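You operate a simulated robot arm through the tools that you are given. There is no shell and no other tool.

You run a simulated two-armed robot. Do the job below in one go: nothing can be reset, and whatever is moved stays where it is left.

TASK
On the press bench, fold the grey cloth in half.
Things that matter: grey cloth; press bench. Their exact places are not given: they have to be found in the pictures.

It is judged by the outcome, as a careful person would: the job done as asked, and still so three seconds after it is handed in. It fails if anything else is knocked over, pushed out of place, dropped, spilled or broken. Flat cloth is picked up by pressing the open fingertips on it (5 to 10 N) and closing them slowly along it; thin cloth reads only 2 to 8 mm in the jaws.

THE ROBOT
Two 7-joint arms with two-finger parallel grippers on one trunk, on a base that drives. Base frame: it is fixed to the floor where the robot stands at the start and does not move with it; the origin is under the middle of the robot, x ahead of it, y to its left, z up. Readings come in m, rad, newtons and seconds.
The left shoulder is at the start at [0.05, 0.165, 1.03], the right one opposite. With the tool pointing down near the work surface each hand reaches from about 0.24 to 0.7 m from the robot's upright axis, wherever it stands, measured 20 degrees to its own side. Places, roughly: grey cloth [2.75, -1.75, 0.75]; press bench [2.6, -1.5, 0.8]. Payload 3.91 kg a hand.
The TCP of each hand is the grasp point between the finger pads, 0.03 m short of the fingertips. In the tool frame z runs along the fingers and y along their closing line. Largest opening 0.11 m; finger width 0.02, thickness 0.01; the body of the gripper, 0.048 by 0.112 m, starts 0.055 m behind the TCP.
Orientation is told as [roll, pitch, yaw] about the base's x, y, z axes, in that order, counted from this pose: with the fingers straight down and closing along the base's y, the tool's x points along the base's -x, its y along +y and its z along -z.

THE INTERFACE
- The arms move only by the tool jog_arm. It takes "left_rows", "right_rows" or both (then of equal length, played together; a hand with none holds still); each is a list of rows, each a list of 7 numbers: the shift along the tool's x, y, z in m, then the turn, a rotation vector about the tool's x, y, z in rad, then the gripper command, from -1 (fully open) to 1 (shut), values between in proportion. In form: [[dx, dy, dz, rx, ry, rz, gripper], ...]. A call has 1 to 20 rows; each row is the pose to reach, as a shift and turn from the pose commanded when the call began, along the tool's axes at that moment. Each row takes 0.2 s and may step no farther than 0.05 m and 0.15 rad from the row before; otherwise, or with a gripper value out of range, the whole call is refused. Where a pose cannot be reached the arm comes as near as it can. A force on the tool above 40 N (or 10 N above the force at the start of the call, whichever is more), or a blocked arm, ends the call early, and 0.2 s more pass. Each finger travels about 0.045 m/s and halts on what it meets, pressing with about 30 N; the grip force reading is that of the motor and also rises with nothing between the fingers. The clock runs only during rows and for 0.2 s after the last one: add rows that repeat a pose to give the fingers time. It gives the time, the measured TCP pose, the force on the tool (base axes), the opening and the grip force at its end, in the units of the frame above (readings bear some noise), with the torque about the TCP (base axes, N m) and any sound that the robot's microphone picked up.
- Cameras (640 x 400 px; columns grow to the right, rows downward): "scene" is now at [0.1382, 0.0046, 1.2218]; the picture's right is [0.01, -1.00, 0.00], its down [-0.47, -0.00, -0.88] and it looks along [0.88, 0.01, -0.47] (base axes); focal length 254 px, centre (320, 200). "left" rides on the left gripper at [0.072, -0.017, -0.103] in its tool frame; the picture's right is [0.23, 0.97, 0.00], its down [-0.76, 0.18, -0.62] and it looks along [-0.61, 0.14, 0.78] (tool axes); focal length 222 px, centre (320, 200). "right" rides on the right gripper at [0.072, 0.017, -0.103] in its tool frame; the picture's right is [-0.23, 0.97, 0.00], its down [-0.76, -0.18, -0.62] and it looks along [-0.61, -0.14, 0.78] (tool axes); focal length 222 px, centre (320, 200).
- capture(camera): a new picture of that camera. No time passes.
- raise_lower(by): slides the trunk up (or, below 0, down) by that many m; the arms and the scene camera ride with it, the base frame stays. It gives what a move gives, with no picture.
- steer(legs): drives the robot by 1 to 6 legs, each [ahead, left, turn to the left] in m, m and rad, along the robot's own axes; the way and the turn of a leg run together, so that a leg with both is an arc; at most 1.5 m and 3.142 rad a leg. The arms and the cameras ride along, it lands a little off, and it stops where it bumps. It gives what a move gives.
- head_to(pan, tilt): turns the head with the scene camera to pan (to the left, within 1.396 rad either way) and tilt (down, from -0.506 to 1.204), counted from straight ahead of the robot. It gives what a move gives.
- point_at(camera, pixels): for up to 12 pixels [column, row] of the newest picture of that camera ("zoom" is the newest enlarged one), the place [x, y, z] in the base frame of the surface seen there, good to about 0.002 m, but the place of the scene camera against the robot may be out by one fixed shift of up to 0.025 m in any direction. No time passes.
- zoom(camera, box): a new picture of the part [left, top, right, bottom] of that camera's present view, enlarged. No time passes.
- job_done(): hands the job in; it is judged then, once.

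Unless the task says otherwise, let go and move clear before handing in.

The tools are called after "Request:" as name(argument=value, ...) on one line, values as JSON. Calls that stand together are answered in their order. jog_arm: Moves the arms, as the interface text tells. Its arguments: {"type":"object","properties":{"left_rows":{"type":"array"},"right_rows":{"type":"array"}},"required":[]} The other tools are called the same way: raise_lower (by) slides the trunk up or down; steer (legs) drives the base; head_to (pan, tilt) turns the head that bears the scene camera; capture (camera) takes a picture; point_at (camera, pixels) gives the place of the surface under pixels of a picture; zoom (camera, box) takes an enlarged picture of a part of a camera's view; job_done () hands the job in.

At the start:

```text
time_s: 0.0
left_position: [0.4519, 0.1622, 1.0317]
left_ee_rot: [-0.001, -0.001, 0.0]
left_contact_force: [0.6, -1.3, 1.1]
left_wrist_torque: [0.02, 0.01, 0.0]
left_gripper_width: 0.11
left_grip_force: 0.1
right_position: [0.5311, -0.2248, 0.9538]
right_ee_rot: [-0.001, 0.0, 0.0]
right_contact_force: [0.2, -0.8, -0.7]
right_wrist_torque: [0.0, 0.03, 0.02]
right_gripper_width: 0.1102
right_grip_force: 0.0
trunk travel left (down, up): [-0.25, 0.253]
robot x, y, heading: [-0.0017, 0.0006, -0.005]
head pan, tilt: [0.009, 0.492]
```

scene: 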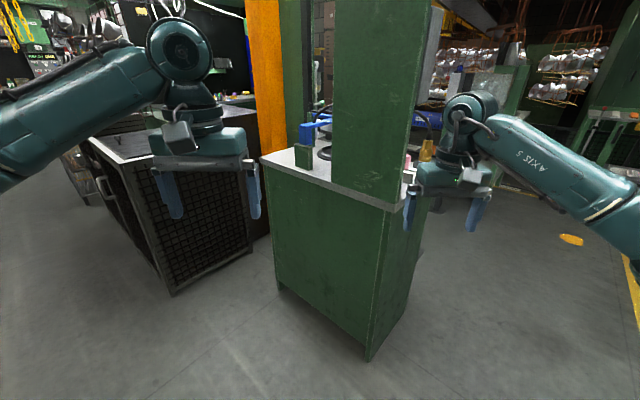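
right: 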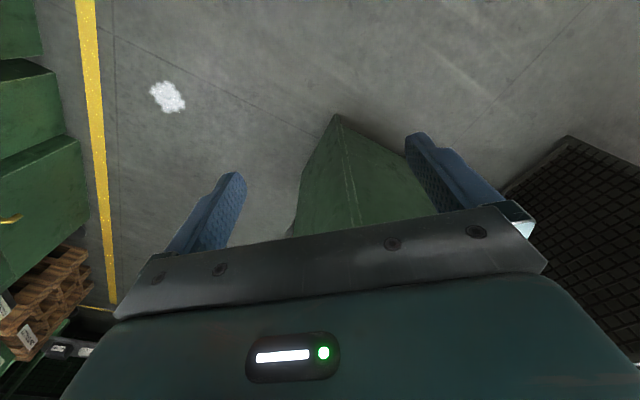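
left: 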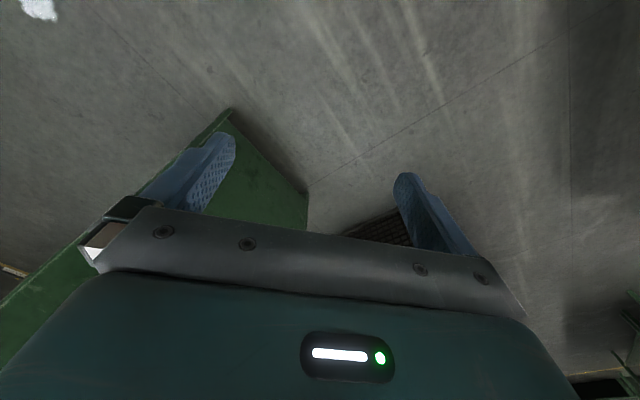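

The scene shows a green cabinet with a tall post right ahead (about columns 270-440) and the bench at [2.6,-1.5] must be behind/right of it. I measure the cabinet and look to the right.

Request:
point_at(camera="scene", pixels=[[275, 280], [368, 355], [405, 320], [262, 165], [388, 205], [170, 290], [90, 140], [570, 240], [330, 150], [440, 200], [520, 190], [615, 330]])

Request:
head_to(pan=-0.6, tilt=0.4)

Request:
capture(camera="scene")

```text
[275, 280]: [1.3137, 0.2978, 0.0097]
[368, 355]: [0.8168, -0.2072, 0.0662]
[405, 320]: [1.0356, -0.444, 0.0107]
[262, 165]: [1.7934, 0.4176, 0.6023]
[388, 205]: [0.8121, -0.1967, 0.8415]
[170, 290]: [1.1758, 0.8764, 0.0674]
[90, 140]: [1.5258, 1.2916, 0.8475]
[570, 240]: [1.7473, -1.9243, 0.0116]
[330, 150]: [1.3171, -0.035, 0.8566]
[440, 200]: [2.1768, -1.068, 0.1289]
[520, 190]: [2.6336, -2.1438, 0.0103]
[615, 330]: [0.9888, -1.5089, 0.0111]
```

```text
time_s: 1.0
left_position: [0.4524, 0.1629, 1.0324]
left_ee_rot: [0.0, -0.001, 0.001]
left_contact_force: [0.6, -0.7, -0.6]
left_wrist_torque: [-0.03, 0.0, -0.03]
left_gripper_width: 0.1097
left_grip_force: 0.0
right_position: [0.5305, -0.2246, 0.9542]
right_ee_rot: [0.0, 0.002, 0.0]
right_contact_force: [0.9, 0.0, 0.2]
right_wrist_torque: [0.04, -0.01, 0.01]
right_gripper_width: 0.11
right_grip_force: 0.0
trunk travel left (down, up): [-0.25, 0.253]
robot x, y, heading: [-0.001, -0.0013, -0.002]
head pan, tilt: [-0.6, 0.4]
```

```text
taken
```

scene: 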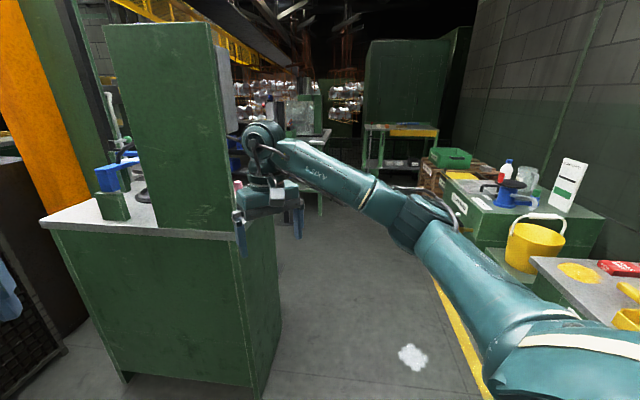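

The table seen around (310,135), behind the right arm, is in the direction of the press bench. I zoom there and measure floor and obstacles for the drive.

Request:
zoom(camera="scene", box=[220, 60, 460, 210])

Request:
point_at(camera="scene", pixels=[[310, 135], [322, 190], [240, 240], [262, 395], [280, 320], [415, 355], [455, 320], [380, 165], [515, 225], [540, 260], [255, 180], [330, 160]])

```text
2.67 times, centred on (340, 135) of scene
```

zoom: 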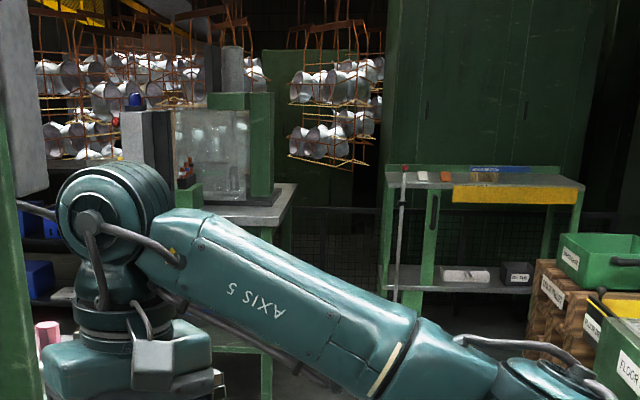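

```text
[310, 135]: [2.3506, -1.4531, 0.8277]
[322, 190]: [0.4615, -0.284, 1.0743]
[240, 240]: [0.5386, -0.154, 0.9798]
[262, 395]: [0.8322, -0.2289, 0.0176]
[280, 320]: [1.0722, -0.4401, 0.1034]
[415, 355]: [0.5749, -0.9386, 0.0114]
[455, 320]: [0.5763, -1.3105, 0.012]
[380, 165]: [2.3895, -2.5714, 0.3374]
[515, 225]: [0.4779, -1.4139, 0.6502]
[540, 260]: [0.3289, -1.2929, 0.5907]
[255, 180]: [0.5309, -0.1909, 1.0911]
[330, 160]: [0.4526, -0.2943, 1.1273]
```

The press bench seems to be the one at about [2.35,-1.45], top z≈0.83, with a guarded machine. I look farther right to learn the aisle before driving.

Request:
head_to(pan=-1.3, tilt=0.6)

Request:
capture(camera="scene")

Request:
point_at(camera="scene", pixels=[[100, 100], [200, 100], [300, 100], [400, 100], [100, 200], [200, 200], [300, 200], [400, 200], [100, 320], [200, 320], [300, 320], [500, 200]])

```text
time_s: 2.1
left_position: [0.4525, 0.1627, 1.0298]
left_ee_rot: [-0.001, -0.001, -0.001]
left_contact_force: [0.5, 0.6, 0.0]
left_wrist_torque: [-0.01, -0.05, -0.02]
left_gripper_width: 0.11
left_grip_force: 0.0
right_position: [0.5321, -0.2246, 0.9544]
right_ee_rot: [0.0, 0.001, 0.0]
right_contact_force: [-0.4, 0.2, -0.3]
right_wrist_torque: [-0.01, 0.02, -0.01]
right_gripper_width: 0.11
right_grip_force: 0.0
trunk travel left (down, up): [-0.25, 0.253]
robot x, y, heading: [-0.0009, 0.0021, 0.001]
head pan, tilt: [-1.3, 0.6]
```

```text
taken
```

scene: 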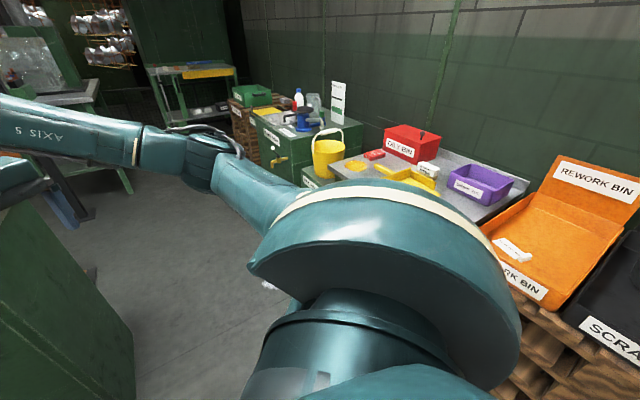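

```text
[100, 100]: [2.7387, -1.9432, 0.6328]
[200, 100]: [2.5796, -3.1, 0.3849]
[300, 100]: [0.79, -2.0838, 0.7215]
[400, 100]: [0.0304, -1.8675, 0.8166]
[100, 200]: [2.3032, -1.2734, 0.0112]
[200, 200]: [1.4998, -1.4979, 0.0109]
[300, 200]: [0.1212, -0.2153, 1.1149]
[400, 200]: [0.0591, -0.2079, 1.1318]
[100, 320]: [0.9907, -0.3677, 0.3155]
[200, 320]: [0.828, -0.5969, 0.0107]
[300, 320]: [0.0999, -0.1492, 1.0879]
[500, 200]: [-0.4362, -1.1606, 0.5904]
```

The aisle is clear of things between cabinet and the right-hand tables (bucket near (325,155)). I measure their near edges precisely.

Request:
point_at(camera="scene", pixels=[[325, 155], [345, 172], [335, 163], [262, 130], [290, 160], [275, 160], [130, 180], [70, 220], [50, 205], [508, 270], [95, 85], [60, 95]])

Request:
zoom(camera="scene", box=[0, 0, 240, 150])

```text
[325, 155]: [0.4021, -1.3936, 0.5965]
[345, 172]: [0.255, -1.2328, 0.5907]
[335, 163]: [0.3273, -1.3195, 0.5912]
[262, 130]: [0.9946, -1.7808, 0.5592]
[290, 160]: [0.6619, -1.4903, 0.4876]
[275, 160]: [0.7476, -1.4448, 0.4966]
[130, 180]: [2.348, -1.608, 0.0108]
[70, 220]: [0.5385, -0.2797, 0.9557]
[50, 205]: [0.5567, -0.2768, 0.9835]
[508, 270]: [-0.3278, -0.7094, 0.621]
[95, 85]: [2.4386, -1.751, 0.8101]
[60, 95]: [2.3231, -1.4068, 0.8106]
```

```text
2.67 times, centred on (120, 75) of scene
```

zoom: 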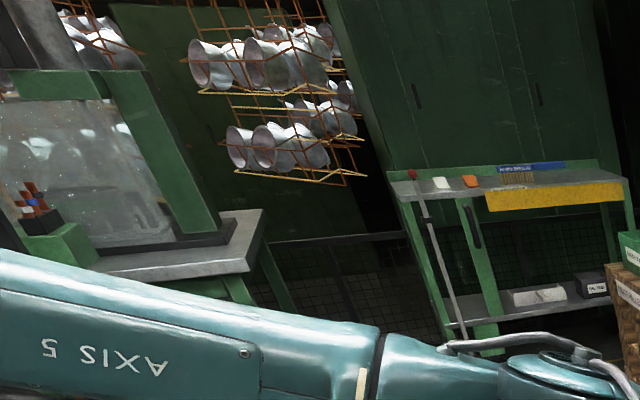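

The bin at (-0.33,-0.71) and table corner (0.26,-1.23) are on the right, the cabinet corner at (1.04,-0.44) on the left; I drive a curved way to about (0.55,-0.95) through the aisle.

Request:
steer(legs=[[0.05, -0.3, 0], [0.25, -0.4, 0], [0.25, -0.25, 0]])

Request:
head_to(pan=-0.2, tilt=0.5)

Request:
capture(camera="scene")

```text
time_s: 11.2
left_position: [0.9983, -0.7721, 1.031]
left_ee_rot: [-0.001, 0.0, -0.002]
left_contact_force: [-0.2, 0.4, 0.3]
left_wrist_torque: [0.0, 0.01, -0.03]
left_gripper_width: 0.1101
left_grip_force: 0.1
right_position: [1.0754, -1.1593, 0.9533]
right_ee_rot: [0.001, 0.0, -0.003]
right_contact_force: [-0.5, 0.0, -0.6]
right_wrist_torque: [0.02, -0.04, 0.01]
right_gripper_width: 0.1102
right_grip_force: 0.1
trunk travel left (down, up): [-0.25, 0.253]
robot x, y, heading: [0.5491, -0.9314, -0.004]
head pan, tilt: [-1.3, 0.6]
```

```text
time_s: 12.5
left_position: [0.9967, -0.7718, 1.0313]
left_ee_rot: [0.001, -0.001, -0.004]
left_contact_force: [-0.1, 0.5, -0.4]
left_wrist_torque: [0.01, 0.01, 0.02]
left_gripper_width: 0.1099
left_grip_force: 0.0
right_position: [1.0754, -1.1582, 0.9535]
right_ee_rot: [-0.001, 0.0, -0.003]
right_contact_force: [0.2, -0.9, -0.6]
right_wrist_torque: [0.03, 0.0, 0.0]
right_gripper_width: 0.11
right_grip_force: 0.1
trunk travel left (down, up): [-0.25, 0.253]
robot x, y, heading: [0.5497, -0.9345, -0.004]
head pan, tilt: [-0.201, 0.499]
```

```text
taken
```

scene: 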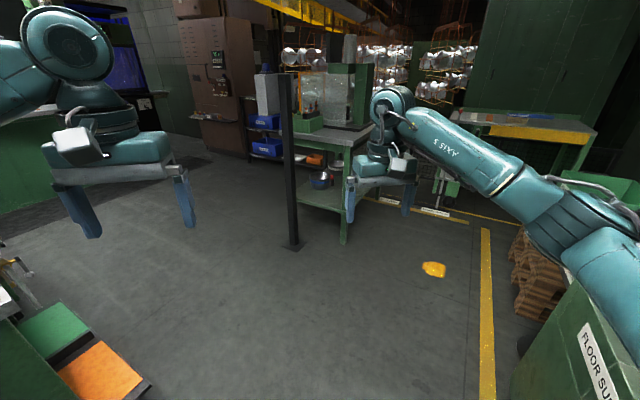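

Now the press bench is at about (330,140) with a dark pole in front at (290,245). I zoom onto it.

Request:
zoom(camera="scene", box=[230, 40, 470, 250])

Request:
point_at(camera="scene", pixels=[[290, 245], [345, 240], [342, 147], [305, 140], [350, 130], [320, 180], [265, 150], [375, 125], [340, 100], [433, 270], [480, 320], [545, 310]])

```text
1.90 times, centred on (350, 145) of scene
```

zoom: 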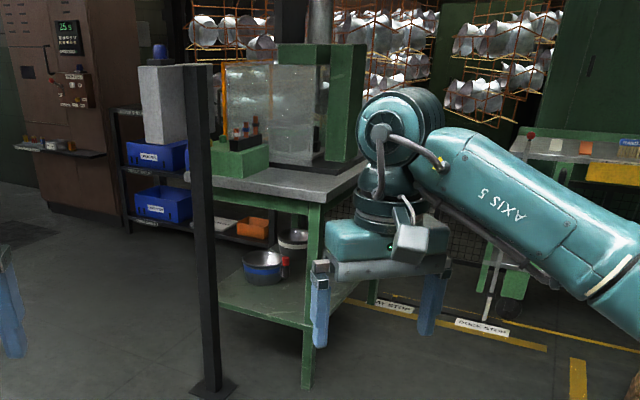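

```text
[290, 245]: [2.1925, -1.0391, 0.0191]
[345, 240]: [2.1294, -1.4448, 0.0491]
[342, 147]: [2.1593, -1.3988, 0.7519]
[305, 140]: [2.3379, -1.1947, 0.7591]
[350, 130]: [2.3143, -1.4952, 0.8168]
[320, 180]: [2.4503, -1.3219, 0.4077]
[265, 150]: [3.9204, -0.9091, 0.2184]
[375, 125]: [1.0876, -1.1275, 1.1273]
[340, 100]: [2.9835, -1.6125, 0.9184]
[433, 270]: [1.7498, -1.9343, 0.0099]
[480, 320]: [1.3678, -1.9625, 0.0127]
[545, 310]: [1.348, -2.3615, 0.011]
```

The bench's near corner is at about (2.14,-1.42) and the pole at (2.19,-1.04); the cloth is hidden behind the press or my arm. I drive to about (1.3,-1.5) for a better view.

Request:
steer(legs=[[0.6, 0, 0], [0.1, -0.55, 0]])

Request:
head_to(pan=0.0, tilt=0.5)

Request:
capture(camera="scene")

```text
time_s: 20.9
left_position: [1.6888, -1.3274, 1.031]
left_ee_rot: [-0.001, 0.0, 0.012]
left_contact_force: [-0.4, 0.2, -0.4]
left_wrist_torque: [-0.01, -0.01, -0.01]
left_gripper_width: 0.1101
left_grip_force: 0.1
right_position: [1.7717, -1.7124, 0.9531]
right_ee_rot: [-0.002, -0.001, 0.012]
right_contact_force: [-0.7, 0.1, 0.3]
right_wrist_torque: [0.02, 0.0, -0.02]
right_gripper_width: 0.1102
right_grip_force: 0.1
trunk travel left (down, up): [-0.25, 0.253]
robot x, y, heading: [1.2376, -1.4989, 0.011]
head pan, tilt: [-0.201, 0.499]
```

```text
time_s: 21.6
left_position: [1.6891, -1.3282, 1.0308]
left_ee_rot: [0.0, -0.001, 0.013]
left_contact_force: [0.5, -0.3, -0.1]
left_wrist_torque: [0.02, -0.03, 0.0]
left_gripper_width: 0.1102
left_grip_force: 0.2
right_position: [1.7723, -1.7132, 0.9534]
right_ee_rot: [0.001, 0.0, 0.014]
right_contact_force: [0.8, 0.0, 0.4]
right_wrist_torque: [0.01, -0.02, 0.06]
right_gripper_width: 0.1101
right_grip_force: 0.1
trunk travel left (down, up): [-0.25, 0.253]
robot x, y, heading: [1.2398, -1.4939, 0.013]
head pan, tilt: [0.0, 0.499]
```

```text
taken
```

scene: 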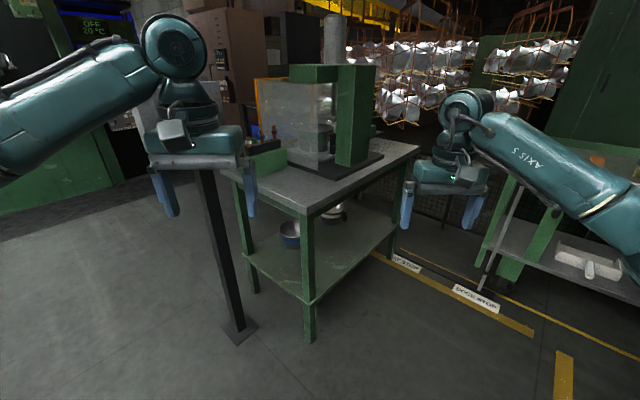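

The bench top runs from near corner (305,212) to right corner (417,150); no cloth obvious, grey on grey perhaps. I zoom in.

Request:
zoom(camera="scene", box=[210, 60, 430, 220])

Request:
point_at(camera="scene", pixels=[[306, 210], [416, 150], [228, 174], [340, 180], [380, 157], [384, 147], [320, 180], [355, 160], [300, 150], [238, 330], [310, 335], [240, 150]])

```text
2.50 times, centred on (320, 140) of scene
```

zoom: 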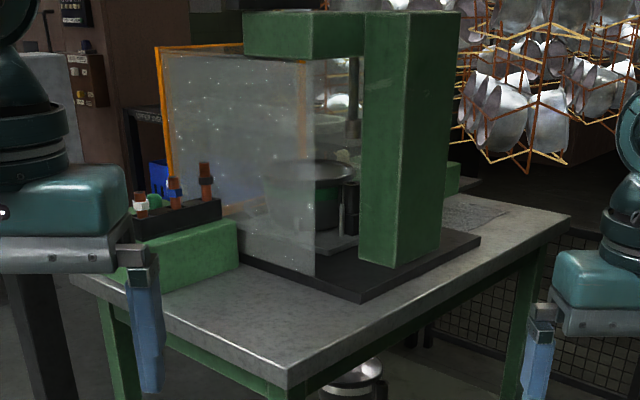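

```text
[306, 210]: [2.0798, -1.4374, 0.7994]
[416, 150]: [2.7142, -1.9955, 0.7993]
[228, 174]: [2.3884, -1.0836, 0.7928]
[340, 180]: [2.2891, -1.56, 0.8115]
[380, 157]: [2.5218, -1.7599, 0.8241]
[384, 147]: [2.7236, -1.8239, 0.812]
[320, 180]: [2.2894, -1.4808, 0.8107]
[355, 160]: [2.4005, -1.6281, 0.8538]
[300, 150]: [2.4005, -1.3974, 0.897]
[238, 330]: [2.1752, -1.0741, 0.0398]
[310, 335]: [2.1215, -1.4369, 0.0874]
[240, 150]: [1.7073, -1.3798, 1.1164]
```

The cloth is the grey textured patch behind the press column at zoom (470,212), i.e. near (2.75,-1.82) on the right rear of the bench. I look right and farther around to plan the approach from the south-west side of the bench.

Request:
head_to(pan=-0.9, tilt=0.55)

Request:
capture(camera="scene")

Request:
point_at(camera="scene", pixels=[[100, 250], [200, 150], [200, 100], [300, 100], [400, 100], [320, 220], [420, 220], [500, 220], [420, 300], [250, 200], [150, 200], [50, 150]])

```text
time_s: 22.8
left_position: [1.6893, -1.3273, 1.031]
left_ee_rot: [0.0, 0.0, 0.013]
left_contact_force: [0.6, 0.3, 0.3]
left_wrist_torque: [-0.02, 0.0, -0.02]
left_gripper_width: 0.1103
left_grip_force: 0.1
right_position: [1.7726, -1.7129, 0.9549]
right_ee_rot: [-0.001, 0.0, 0.013]
right_contact_force: [-0.7, -0.1, 0.4]
right_wrist_torque: [-0.02, 0.01, -0.01]
right_gripper_width: 0.1099
right_grip_force: 0.0
trunk travel left (down, up): [-0.25, 0.253]
robot x, y, heading: [1.2398, -1.4948, 0.009]
head pan, tilt: [-0.901, 0.55]
```

```text
taken
```

scene: 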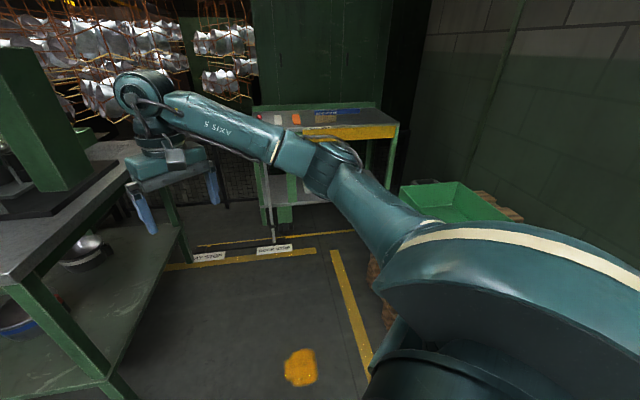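

```text
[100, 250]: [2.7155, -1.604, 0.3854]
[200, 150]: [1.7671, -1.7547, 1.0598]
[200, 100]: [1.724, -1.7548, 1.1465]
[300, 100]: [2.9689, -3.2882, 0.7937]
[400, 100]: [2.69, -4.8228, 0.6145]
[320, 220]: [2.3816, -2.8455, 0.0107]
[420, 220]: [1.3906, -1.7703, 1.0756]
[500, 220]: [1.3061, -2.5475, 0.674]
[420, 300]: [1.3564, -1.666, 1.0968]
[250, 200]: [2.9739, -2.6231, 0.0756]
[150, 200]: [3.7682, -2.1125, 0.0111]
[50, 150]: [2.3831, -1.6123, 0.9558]
```

The floor toward (2.4,-2.8) is free, the pallet box is at (1.31,-2.55). I go to about (1.6,-2.05), turn left 0.85 rad to face the bench's long side, then slide right.

Request:
steer(legs=[[0.35, -0.5, 0], [0, 0, 0.85], [0.05, -0.5, 0]])

Request:
head_to(pan=0.0, tilt=0.6)

Request:
capture(camera="scene")

```text
time_s: 34.4
left_position: [2.1766, -1.8433, 1.0312]
left_ee_rot: [0.001, -0.001, 0.838]
left_contact_force: [-0.1, 0.2, -0.1]
left_wrist_torque: [0.0, 0.02, -0.01]
left_gripper_width: 0.1099
left_grip_force: 0.0
right_position: [2.5168, -2.0437, 0.9537]
right_ee_rot: [0.001, 0.0, 0.837]
right_contact_force: [-0.1, 0.0, 0.7]
right_wrist_torque: [0.0, 0.01, 0.02]
right_gripper_width: 0.1101
right_grip_force: 0.0
trunk travel left (down, up): [-0.25, 0.253]
robot x, y, heading: [1.9987, -2.2841, 0.838]
head pan, tilt: [-0.901, 0.55]
```

```text
time_s: 35.6
left_position: [2.1766, -1.8439, 1.0316]
left_ee_rot: [0.0, 0.002, 0.837]
left_contact_force: [-0.4, -0.8, -0.3]
left_wrist_torque: [0.0, 0.02, -0.02]
left_gripper_width: 0.1101
left_grip_force: 0.1
right_position: [2.5173, -2.0426, 0.9523]
right_ee_rot: [0.0, 0.001, 0.837]
right_contact_force: [-0.1, 0.4, -0.3]
right_wrist_torque: [0.0, -0.01, -0.02]
right_gripper_width: 0.1101
right_grip_force: 0.1
trunk travel left (down, up): [-0.25, 0.253]
robot x, y, heading: [1.9951, -2.287, 0.835]
head pan, tilt: [0.0, 0.6]
```

```text
taken
```

scene: 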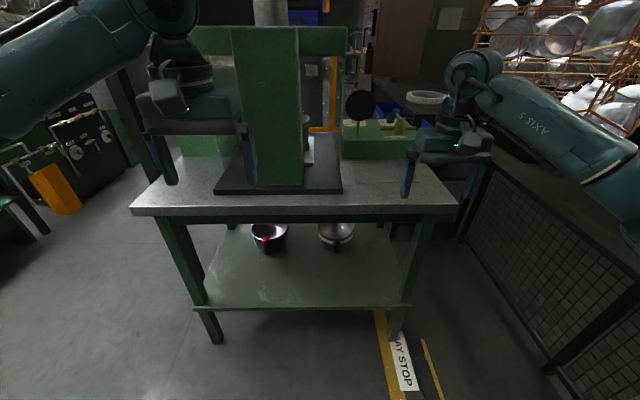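

I now face the bench's long side squarely; the top edge spans (132,207)–(455,205). I zoom in on the right part to see the cloth.

Request:
zoom(camera="scene", box=[300, 80, 480, 220])

Request:
point_at(camera="scene", pixels=[[455, 203], [135, 205], [342, 190], [375, 170], [400, 165], [350, 160], [420, 180], [345, 150], [360, 105], [430, 95], [540, 330], [470, 230]])

```text
2.86 times, centred on (390, 150) of scene
```

zoom: 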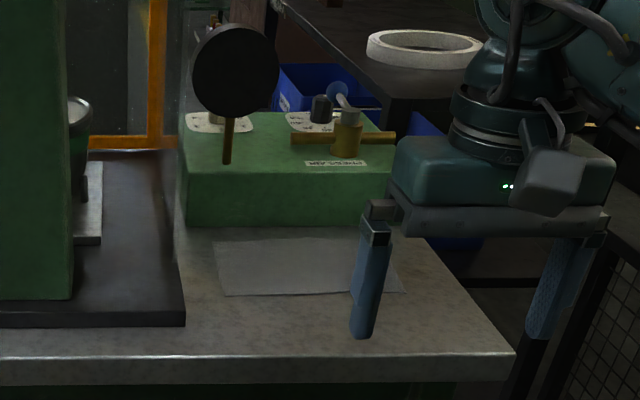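

```text
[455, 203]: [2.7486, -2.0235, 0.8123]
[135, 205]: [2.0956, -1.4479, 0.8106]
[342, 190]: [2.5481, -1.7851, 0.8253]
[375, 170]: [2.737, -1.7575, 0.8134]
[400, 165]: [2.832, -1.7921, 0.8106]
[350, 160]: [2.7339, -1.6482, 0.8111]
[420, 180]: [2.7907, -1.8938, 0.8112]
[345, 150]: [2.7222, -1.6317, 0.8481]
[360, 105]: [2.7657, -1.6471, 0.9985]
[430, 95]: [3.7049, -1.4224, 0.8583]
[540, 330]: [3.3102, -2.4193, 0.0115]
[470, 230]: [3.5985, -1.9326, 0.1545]
```

The cloth is the light rectangle in zoom (217,240)–(400,295), between press plate, green control box and bench edge. I measure its corners and the neighbours.

Request:
point_at(camera="zoom", pixels=[[220, 243], [228, 293], [345, 290], [345, 240], [398, 289], [300, 265], [185, 325], [176, 262], [188, 226], [420, 240], [512, 352], [210, 227]])

```text
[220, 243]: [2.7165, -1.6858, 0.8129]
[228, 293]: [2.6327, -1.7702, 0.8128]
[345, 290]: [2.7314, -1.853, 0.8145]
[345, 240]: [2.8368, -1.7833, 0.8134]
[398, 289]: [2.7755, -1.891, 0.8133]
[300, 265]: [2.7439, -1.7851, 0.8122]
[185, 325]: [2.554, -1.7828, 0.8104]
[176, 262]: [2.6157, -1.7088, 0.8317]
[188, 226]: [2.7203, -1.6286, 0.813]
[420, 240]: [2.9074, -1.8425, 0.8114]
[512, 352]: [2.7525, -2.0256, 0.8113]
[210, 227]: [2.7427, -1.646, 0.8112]
```

The cloth spans about 0.19 m along the bench and 0.12 m deep; the scene picture may be shifted, so I will refine with the hand cameras later. First I measure press column, paddle and box heights to keep the hands clear.

Request:
point_at(camera="zoom", pixels=[[68, 280], [68, 100], [20, 290], [190, 172], [300, 178], [235, 30], [235, 105], [228, 145], [195, 75], [347, 120], [390, 138], [92, 240]])

Request:
point_at(camera="scene", pixels=[[300, 180], [298, 60], [240, 150], [245, 60], [340, 40], [320, 32], [280, 40], [310, 140], [322, 100], [330, 130]])

```text
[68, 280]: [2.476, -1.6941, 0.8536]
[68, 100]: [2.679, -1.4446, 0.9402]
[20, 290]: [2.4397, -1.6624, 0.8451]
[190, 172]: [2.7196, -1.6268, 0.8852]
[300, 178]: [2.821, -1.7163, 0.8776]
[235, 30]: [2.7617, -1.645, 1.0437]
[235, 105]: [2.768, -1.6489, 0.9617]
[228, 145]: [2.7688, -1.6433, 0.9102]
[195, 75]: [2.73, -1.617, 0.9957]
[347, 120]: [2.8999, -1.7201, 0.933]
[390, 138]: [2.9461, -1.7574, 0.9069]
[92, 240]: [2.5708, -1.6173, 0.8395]
```

```text
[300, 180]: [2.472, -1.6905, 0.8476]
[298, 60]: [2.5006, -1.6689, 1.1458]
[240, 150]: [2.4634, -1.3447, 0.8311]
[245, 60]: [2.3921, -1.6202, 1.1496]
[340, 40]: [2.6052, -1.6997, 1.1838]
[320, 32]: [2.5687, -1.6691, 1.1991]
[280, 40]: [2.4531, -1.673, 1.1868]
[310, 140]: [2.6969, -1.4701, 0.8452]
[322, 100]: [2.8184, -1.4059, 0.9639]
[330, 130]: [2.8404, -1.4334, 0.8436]
```

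The press beam ends near (2.605,-1.70,1.18) and the paddle on the box is at (2.762,-1.645, up to z≈1.05), so I draw both hands in closer together before moving up to the bench.

Request:
jog_arm(left_rows=[[0.015, -0.012, 0, 0, 0, 0, -1], [0.03, -0.024, 0, 0, 0, 0, -1], [0.045, -0.036, 0, 0, 0, 0, -1], [0.06, -0.048, 0, 0, 0, 0, -1], [0.075, -0.06, 0, 0, 0, 0, -1], [0.09, -0.07, 0, 0, 0, 0, -1], [0.09, -0.07, 0, 0, 0, 0, -1]], right_rows=[[0.022, 0.022, -0.013, 0, 0, 0, -1], [0.044, 0.044, -0.026, 0, 0, 0, -1], [0.066, 0.066, -0.039, 0, 0, 0, -1], [0.088, 0.088, -0.052, 0, 0, 0, -1], [0.11, 0.11, -0.065, 0, 0, 0, -1], [0.13, 0.13, -0.077, 0, 0, 0, -1], [0.13, 0.13, -0.077, 0, 0, 0, -1]])

Request:
capture(camera="scene")

```text
time_s: 37.2
left_position: [2.1691, -1.9566, 1.0325]
left_ee_rot: [-0.001, -0.001, 0.838]
left_contact_force: [0.2, 0.4, 0.1]
left_wrist_torque: [-0.01, -0.01, -0.04]
left_gripper_width: 0.1102
left_grip_force: 0.1
right_position: [2.3332, -2.053, 1.0291]
right_ee_rot: [-0.001, 0.001, 0.838]
right_contact_force: [0.1, 0.4, 0.3]
right_wrist_torque: [-0.02, 0.01, -0.03]
right_gripper_width: 0.11
right_grip_force: 0.0
trunk travel left (down, up): [-0.25, 0.253]
robot x, y, heading: [1.9939, -2.2901, 0.834]
head pan, tilt: [0.0, 0.6]
```

```text
taken
```

scene: 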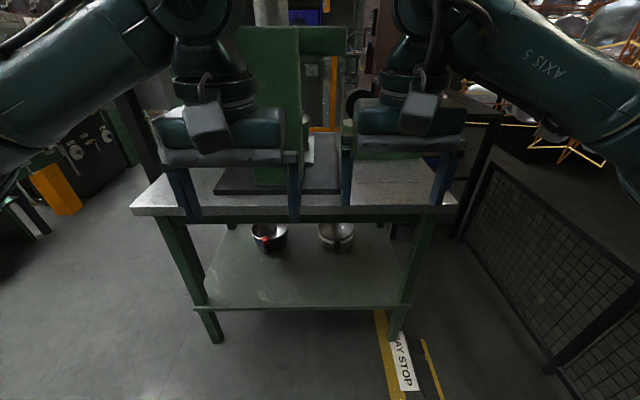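

Hands are clear and drawn in. I slide right 0.23 m and go ahead 0.3 m to stand in front of the cloth.

Request:
steer(legs=[[0, -0.235, 0.012], [0.3, 0, 0]])

Request:
head_to(pan=0.0, tilt=0.85)

Request:
capture(camera="scene")

Request:
capture(camera="left")

Request:
capture(camera="right")

```text
time_s: 39.4
left_position: [2.3, -2.0744, 1.0322]
left_ee_rot: [0.0, 0.0, 0.844]
left_contact_force: [0.2, 0.2, -0.2]
left_wrist_torque: [-0.03, -0.03, -0.01]
left_gripper_width: 0.11
left_grip_force: 0.1
right_position: [2.464, -2.1694, 1.031]
right_ee_rot: [0.002, -0.001, 0.844]
right_contact_force: [-0.3, 0.1, 0.1]
right_wrist_torque: [0.0, 0.0, -0.01]
right_gripper_width: 0.1101
right_grip_force: 0.0
trunk travel left (down, up): [-0.25, 0.253]
robot x, y, heading: [2.1262, -2.4081, 0.846]
head pan, tilt: [0.0, 0.6]
stopped in leg 1: the robot was blocked; the commanded pose is now the measured one
```

```text
time_s: 40.2
left_position: [2.2996, -2.074, 1.0322]
left_ee_rot: [-0.001, 0.0, 0.844]
left_contact_force: [-0.1, 0.0, -0.3]
left_wrist_torque: [0.0, -0.01, -0.02]
left_gripper_width: 0.1102
left_grip_force: 0.1
right_position: [2.4643, -2.1698, 1.0304]
right_ee_rot: [0.002, -0.001, 0.843]
right_contact_force: [0.5, 0.8, -0.1]
right_wrist_torque: [0.01, -0.02, 0.0]
right_gripper_width: 0.1102
right_grip_force: 0.0
trunk travel left (down, up): [-0.25, 0.253]
robot x, y, heading: [2.1273, -2.4035, 0.842]
head pan, tilt: [0.0, 0.85]
```

```text
taken
```

scene: 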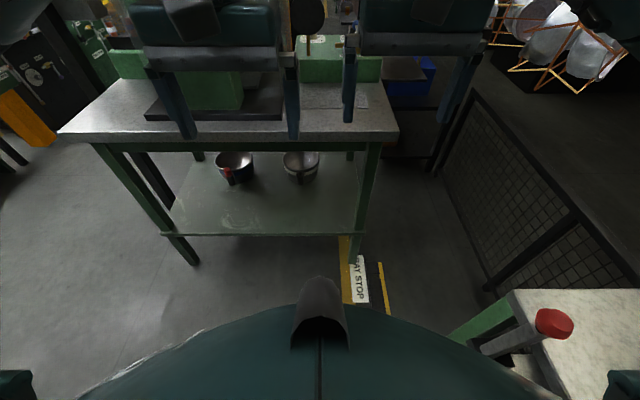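

```text
taken
```

left: 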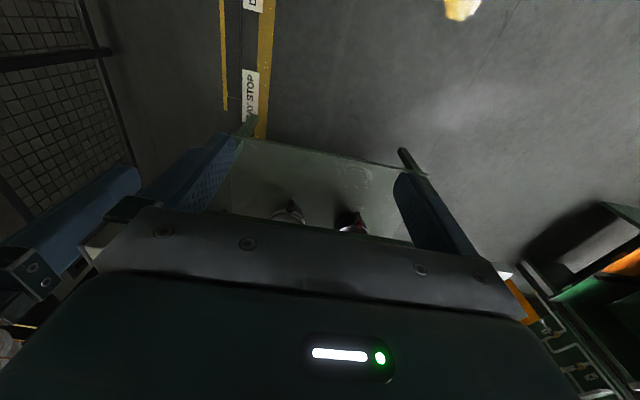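

```text
taken
```

right: 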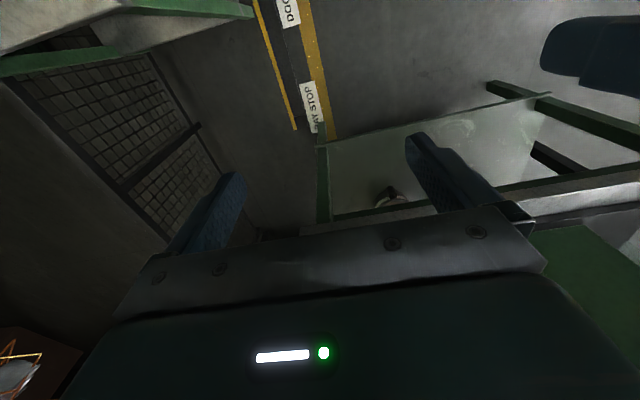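

The slide was blocked at about (2.13,-2.41); the shelf table with the red-topped handle is at the lower right (555,320). I look there before moving away.

Request:
head_to(pan=-1.1, tilt=0.9)

Request:
capture(camera="scene")

Request:
point_at(camera="scene", pixels=[[100, 100], [200, 100], [300, 100], [400, 100], [100, 200], [200, 200], [300, 200], [400, 200], [100, 300], [200, 300], [300, 300], [400, 300]])

```text
time_s: 41.5
left_position: [2.2993, -2.0745, 1.0321]
left_ee_rot: [-0.001, 0.001, 0.844]
left_contact_force: [-0.8, 0.3, -0.2]
left_wrist_torque: [0.03, -0.01, 0.01]
left_gripper_width: 0.1097
left_grip_force: 0.0
right_position: [2.4647, -2.1678, 1.0308]
right_ee_rot: [0.0, -0.001, 0.844]
right_contact_force: [-0.2, 0.8, -0.3]
right_wrist_torque: [0.0, -0.02, -0.02]
right_gripper_width: 0.1101
right_grip_force: 0.0
trunk travel left (down, up): [-0.25, 0.253]
robot x, y, heading: [2.128, -2.4082, 0.844]
head pan, tilt: [-1.1, 0.901]
```

```text
taken
```

scene: 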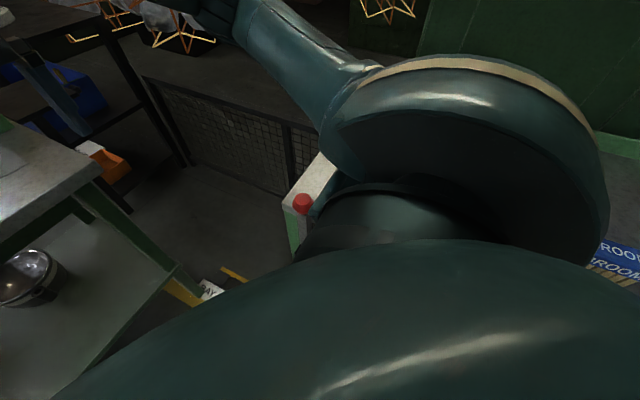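

```text
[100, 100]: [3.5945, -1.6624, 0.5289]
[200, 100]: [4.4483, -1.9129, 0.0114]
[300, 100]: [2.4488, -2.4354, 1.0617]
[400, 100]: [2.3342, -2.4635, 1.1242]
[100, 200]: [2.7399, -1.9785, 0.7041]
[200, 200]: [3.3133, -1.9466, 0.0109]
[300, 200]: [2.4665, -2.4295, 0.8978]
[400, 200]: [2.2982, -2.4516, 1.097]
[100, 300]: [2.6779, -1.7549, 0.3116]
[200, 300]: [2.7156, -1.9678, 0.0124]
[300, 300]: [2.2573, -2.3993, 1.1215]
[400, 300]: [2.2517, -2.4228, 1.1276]
```

The red handle knob stands at (2.467,-2.43,0.90), only 0.34 m from the robot axis and under the right forearm, so it likely was the block. I back off to the left and check that it still stands.

Request:
steer(legs=[[0.02, 0.14, 0]])

Request:
head_to(pan=-0.9, tilt=0.7)

Request:
capture(camera="scene")

Request:
capture(camera="right")

```text
time_s: 43.4
left_position: [2.207, -1.9661, 1.0323]
left_ee_rot: [-0.001, 0.002, 0.844]
left_contact_force: [0.1, -0.5, 0.5]
left_wrist_torque: [-0.02, 0.01, -0.01]
left_gripper_width: 0.1099
left_grip_force: 0.0
right_position: [2.3719, -2.0616, 1.0304]
right_ee_rot: [-0.002, 0.001, 0.843]
right_contact_force: [0.2, 0.2, 0.2]
right_wrist_torque: [-0.01, 0.0, 0.0]
right_gripper_width: 0.11
right_grip_force: 0.0
trunk travel left (down, up): [-0.25, 0.253]
robot x, y, heading: [2.0372, -2.2979, 0.848]
head pan, tilt: [-1.1, 0.901]
```

```text
time_s: 44.1
left_position: [2.2078, -1.9661, 1.0305]
left_ee_rot: [0.001, 0.0, 0.844]
left_contact_force: [0.1, 0.1, -0.3]
left_wrist_torque: [-0.01, 0.0, 0.0]
left_gripper_width: 0.1101
left_grip_force: 0.1
right_position: [2.3728, -2.0609, 1.0308]
right_ee_rot: [0.0, 0.0, 0.843]
right_contact_force: [-1.0, 0.3, -0.2]
right_wrist_torque: [0.02, -0.03, 0.0]
right_gripper_width: 0.1099
right_grip_force: 0.1
trunk travel left (down, up): [-0.25, 0.253]
robot x, y, heading: [2.0338, -2.2988, 0.842]
head pan, tilt: [-0.901, 0.7]
```

```text
taken
```

scene: 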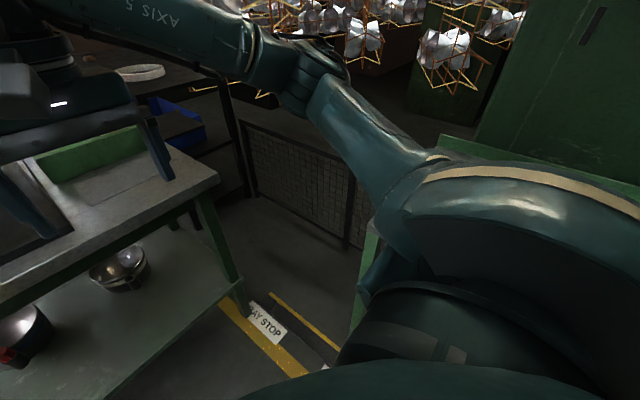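

```text
taken
```

right: 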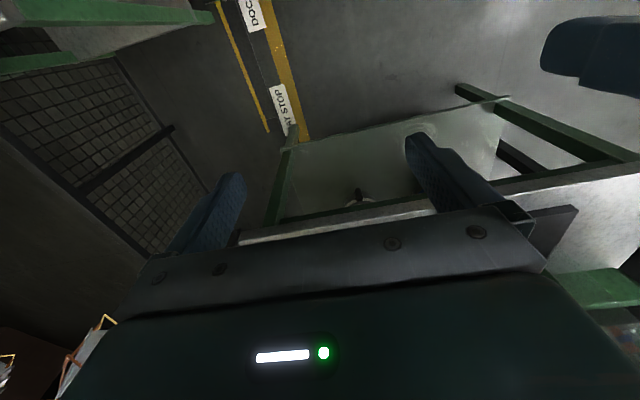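

I backed off to (2.03,-2.30). I measure the side table's nearest edges with both cameras.

Request:
point_at(camera="scene", pixels=[[371, 240], [358, 305], [375, 228], [345, 240], [368, 265]])

Request:
point_at(camera="right", pixels=[[210, 18], [150, 12], [60, 20], [160, 30], [60, 50], [345, 232], [250, 238]])

Request:
zoom(camera="scene", box=[320, 180, 440, 380])

```text
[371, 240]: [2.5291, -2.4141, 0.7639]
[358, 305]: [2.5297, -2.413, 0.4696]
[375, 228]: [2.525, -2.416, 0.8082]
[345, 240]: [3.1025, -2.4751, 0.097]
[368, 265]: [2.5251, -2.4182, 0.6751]
```

```text
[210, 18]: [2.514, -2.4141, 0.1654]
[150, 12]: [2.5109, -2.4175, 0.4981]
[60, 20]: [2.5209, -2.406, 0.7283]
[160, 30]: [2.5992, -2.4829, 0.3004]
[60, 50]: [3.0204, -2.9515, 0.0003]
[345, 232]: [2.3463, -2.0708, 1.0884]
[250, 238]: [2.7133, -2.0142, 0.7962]
```

```text
2.00 times, centred on (380, 280) of scene
```

zoom: 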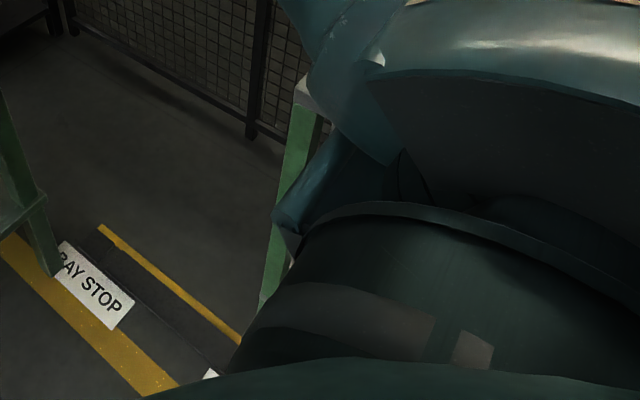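

The side table's corner post is at (2.515,-2.415), so I cannot stand straight in front of the cloth; standing a bit left, at about (2.31,-2.12) turned right 0.2 rad, keeps about 0.36 m from it. I turn then go ahead in two steps.

Request:
steer(legs=[[0, 0, -0.2], [0.22, 0, 0]])

Request:
head_to(pan=0.0, tilt=0.8)

Request:
capture(camera="scene")

Request:
capture(camera="left")

Request:
capture(camera="right")

```text
time_s: 46.6
left_position: [2.4475, -1.8688, 1.0313]
left_ee_rot: [0.0, 0.0, 0.647]
left_contact_force: [0.2, -0.3, -0.2]
left_wrist_torque: [0.01, -0.01, -0.01]
left_gripper_width: 0.1099
left_grip_force: 0.1
right_position: [2.5904, -1.9954, 1.0302]
right_ee_rot: [-0.002, -0.001, 0.648]
right_contact_force: [-1.0, 0.3, 1.3]
right_wrist_torque: [-0.02, -0.02, 0.02]
right_gripper_width: 0.1099
right_grip_force: 0.1
trunk travel left (down, up): [-0.25, 0.253]
robot x, y, heading: [2.2144, -2.1595, 0.649]
head pan, tilt: [-0.901, 0.7]
```

```text
time_s: 47.8
left_position: [2.4479, -1.8701, 1.031]
left_ee_rot: [0.0, 0.001, 0.649]
left_contact_force: [-0.2, 0.0, 0.9]
left_wrist_torque: [0.02, 0.0, 0.0]
left_gripper_width: 0.1101
left_grip_force: 0.0
right_position: [2.5907, -1.9963, 1.0305]
right_ee_rot: [0.0, 0.002, 0.648]
right_contact_force: [-0.3, 0.2, -1.2]
right_wrist_torque: [0.02, -0.02, -0.04]
right_gripper_width: 0.1099
right_grip_force: 0.1
trunk travel left (down, up): [-0.25, 0.253]
robot x, y, heading: [2.2169, -2.1649, 0.652]
head pan, tilt: [0.0, 0.799]
```

```text
taken
```

scene: 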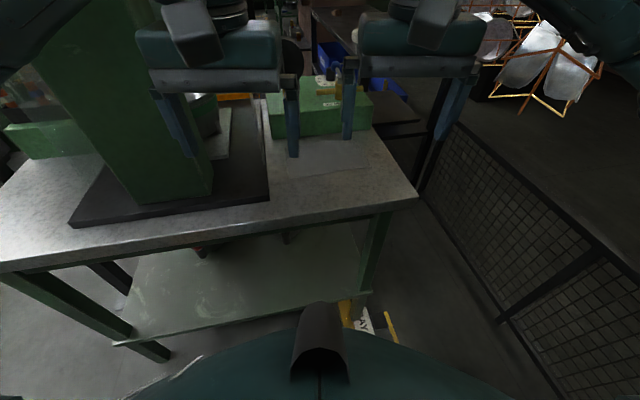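

```text
taken
```

left: 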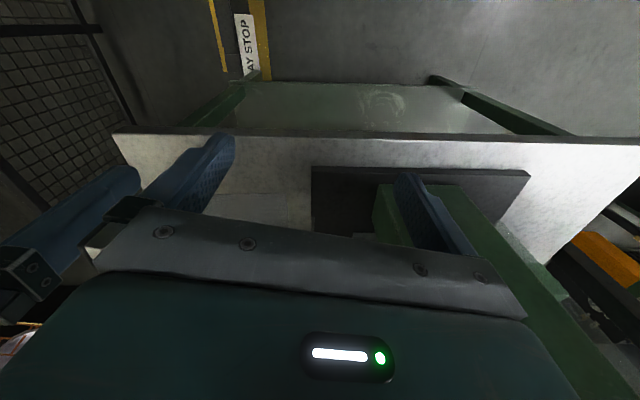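

```text
taken
```

right: 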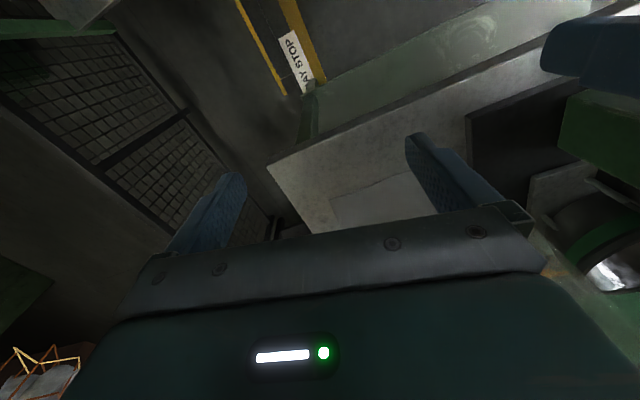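

The right camera now sees the bench corner at (270,162), the press plate corner at (467,116) and the cloth around (380,200). I measure these with the hand cameras and the scene camera to find the scene shift.

Request:
point_at(camera="right", pixels=[[271, 165], [468, 120], [333, 197], [410, 175], [345, 225], [385, 200], [528, 200]])

Request:
point_at(camera="left", pixels=[[115, 140], [313, 170], [240, 190], [300, 200], [280, 170], [308, 180]])

Request:
zoom(camera="scene", box=[250, 80, 430, 210])

Request:
point_at(camera="zoom", pixels=[[590, 410], [65, 415]])

Request:
zoom(camera="right", box=[260, 100, 480, 240])

```text
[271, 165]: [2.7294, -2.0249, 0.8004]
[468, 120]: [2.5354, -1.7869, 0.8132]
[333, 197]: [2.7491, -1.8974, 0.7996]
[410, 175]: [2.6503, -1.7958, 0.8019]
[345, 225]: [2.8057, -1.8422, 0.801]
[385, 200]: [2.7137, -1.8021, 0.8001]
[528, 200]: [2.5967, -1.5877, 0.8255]
```

```text
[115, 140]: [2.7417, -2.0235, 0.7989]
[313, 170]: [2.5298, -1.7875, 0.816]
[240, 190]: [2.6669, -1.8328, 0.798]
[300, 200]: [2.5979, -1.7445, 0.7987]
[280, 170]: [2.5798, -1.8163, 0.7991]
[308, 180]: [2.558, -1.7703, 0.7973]
```

```text
3.08 times, centred on (340, 145) of scene
```

zoom: 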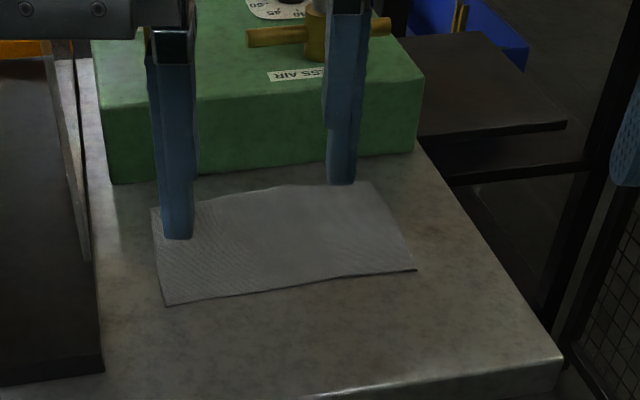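

```text
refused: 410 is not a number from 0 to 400
```

```text
2.86 times, centred on (370, 170) of right
```

zoom: 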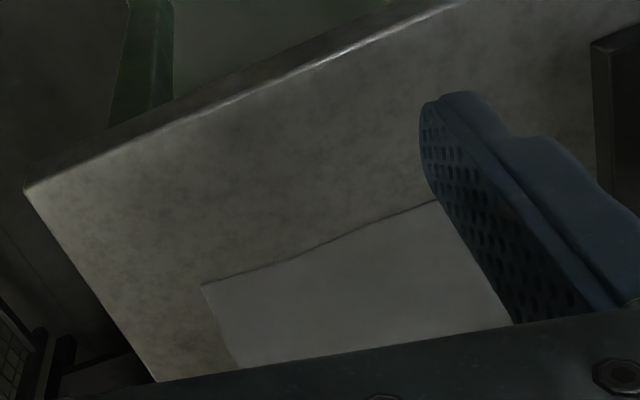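

The hand cameras put the bench top at z≈0.799 (scene reads about 0.012 high and 0.02 long in x), and the cloth is fully seen in the zoom: corners (152,208), (165,305), (415,270), (370,182). I move 0.1 m closer to bring the cloth's back edge into reach.

Request:
steer(legs=[[0.1, 0.02, 0]])

Request:
capture(camera="scene")

Request:
capture(camera="right")

Request:
capture(camera="left")

```text
time_s: 49.0
left_position: [2.4908, -1.8042, 1.0424]
left_ee_rot: [0.0, -0.034, 0.662]
left_contact_force: [-0.7, 0.8, 0.2]
left_wrist_torque: [-0.01, -0.03, 0.02]
left_gripper_width: 0.1103
left_grip_force: 0.0
right_position: [2.6367, -1.9323, 1.0428]
right_ee_rot: [-0.002, -0.032, 0.656]
right_contact_force: [-0.8, -0.2, -1.0]
right_wrist_torque: [0.03, -0.01, 0.02]
right_gripper_width: 0.1101
right_grip_force: 0.0
trunk travel left (down, up): [-0.25, 0.253]
robot x, y, heading: [2.2794, -2.0872, 0.653]
head pan, tilt: [0.0, 0.799]
```

```text
taken
```

scene: 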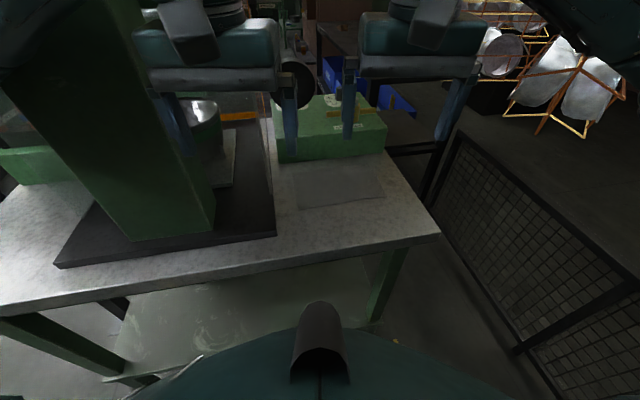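

```text
taken
```

right: 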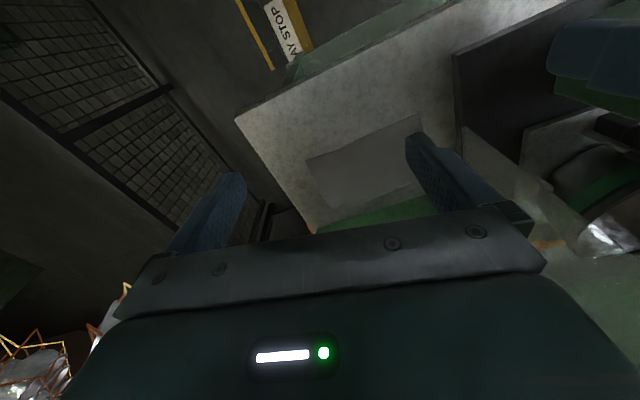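

```text
taken
```

left: 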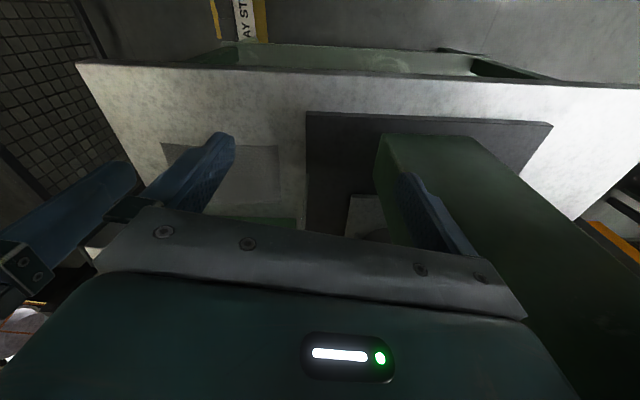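

Both hands now read z≈1.042 and pitch -0.033, as if the robot rocked back slightly; I re-read after a moment to see if it settles.

Request:
head_to(pan=0.0, tilt=1.0)

Request:
capture(camera="scene")

```text
time_s: 49.7
left_position: [2.4917, -1.7987, 1.0449]
left_ee_rot: [-0.005, -0.035, 0.67]
left_contact_force: [0.0, 0.2, -0.3]
left_wrist_torque: [0.0, 0.01, 0.01]
left_gripper_width: 0.1099
left_grip_force: 0.1
right_position: [2.6392, -1.9279, 1.0415]
right_ee_rot: [0.0, -0.025, 0.66]
right_contact_force: [-0.3, 0.1, -0.1]
right_wrist_torque: [0.02, -0.02, 0.01]
right_gripper_width: 0.1099
right_grip_force: 0.0
trunk travel left (down, up): [-0.25, 0.253]
robot x, y, heading: [2.2814, -2.088, 0.659]
head pan, tilt: [0.0, 1.0]
```

```text
taken
```

scene: 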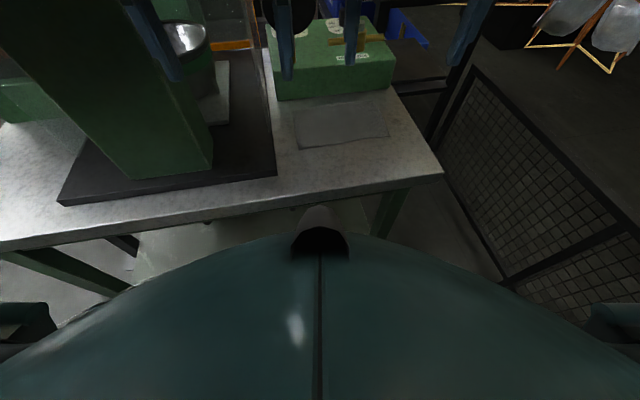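

The robot has rocked nose-up by about 2 degrees, so the base front is probably pushing on or riding over the bench's foot. I back off 0.05 m and recheck.

Request:
steer(legs=[[-0.05, 0, 0]])

Request:
capture(camera="left")

Request:
capture(camera="scene")

Request:
capture(camera="right")

```text
time_s: 50.6
left_position: [2.4722, -1.8214, 1.032]
left_ee_rot: [-0.003, 0.0, 0.662]
left_contact_force: [-1.1, -0.3, 1.1]
left_wrist_torque: [0.0, -0.05, 0.0]
left_gripper_width: 0.11
left_grip_force: 0.2
right_position: [2.6174, -1.9499, 1.0322]
right_ee_rot: [0.0, -0.003, 0.656]
right_contact_force: [-0.4, -0.7, 0.3]
right_wrist_torque: [0.03, -0.03, 0.02]
right_gripper_width: 0.1098
right_grip_force: 0.0
trunk travel left (down, up): [-0.25, 0.253]
robot x, y, heading: [2.2416, -2.1186, 0.657]
head pan, tilt: [0.0, 1.0]
```

```text
taken
```

left: 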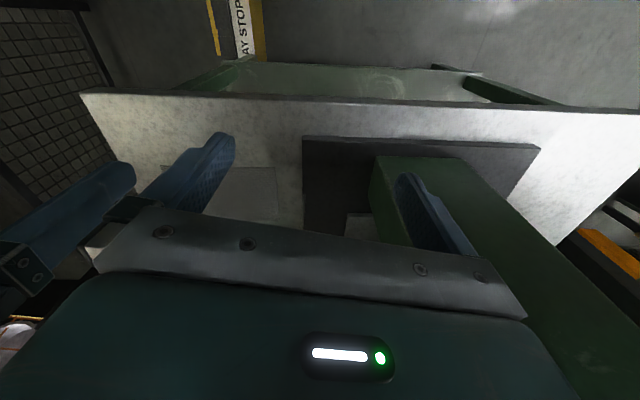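

```text
taken
```

scene: 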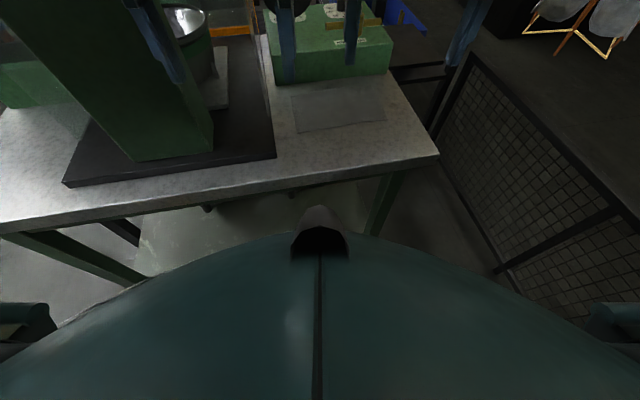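

```text
taken
```

right: 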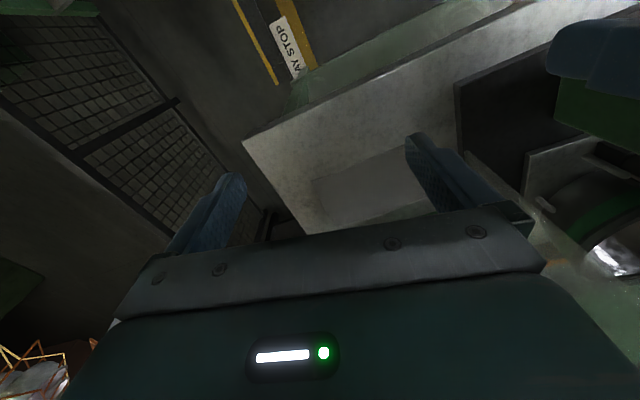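

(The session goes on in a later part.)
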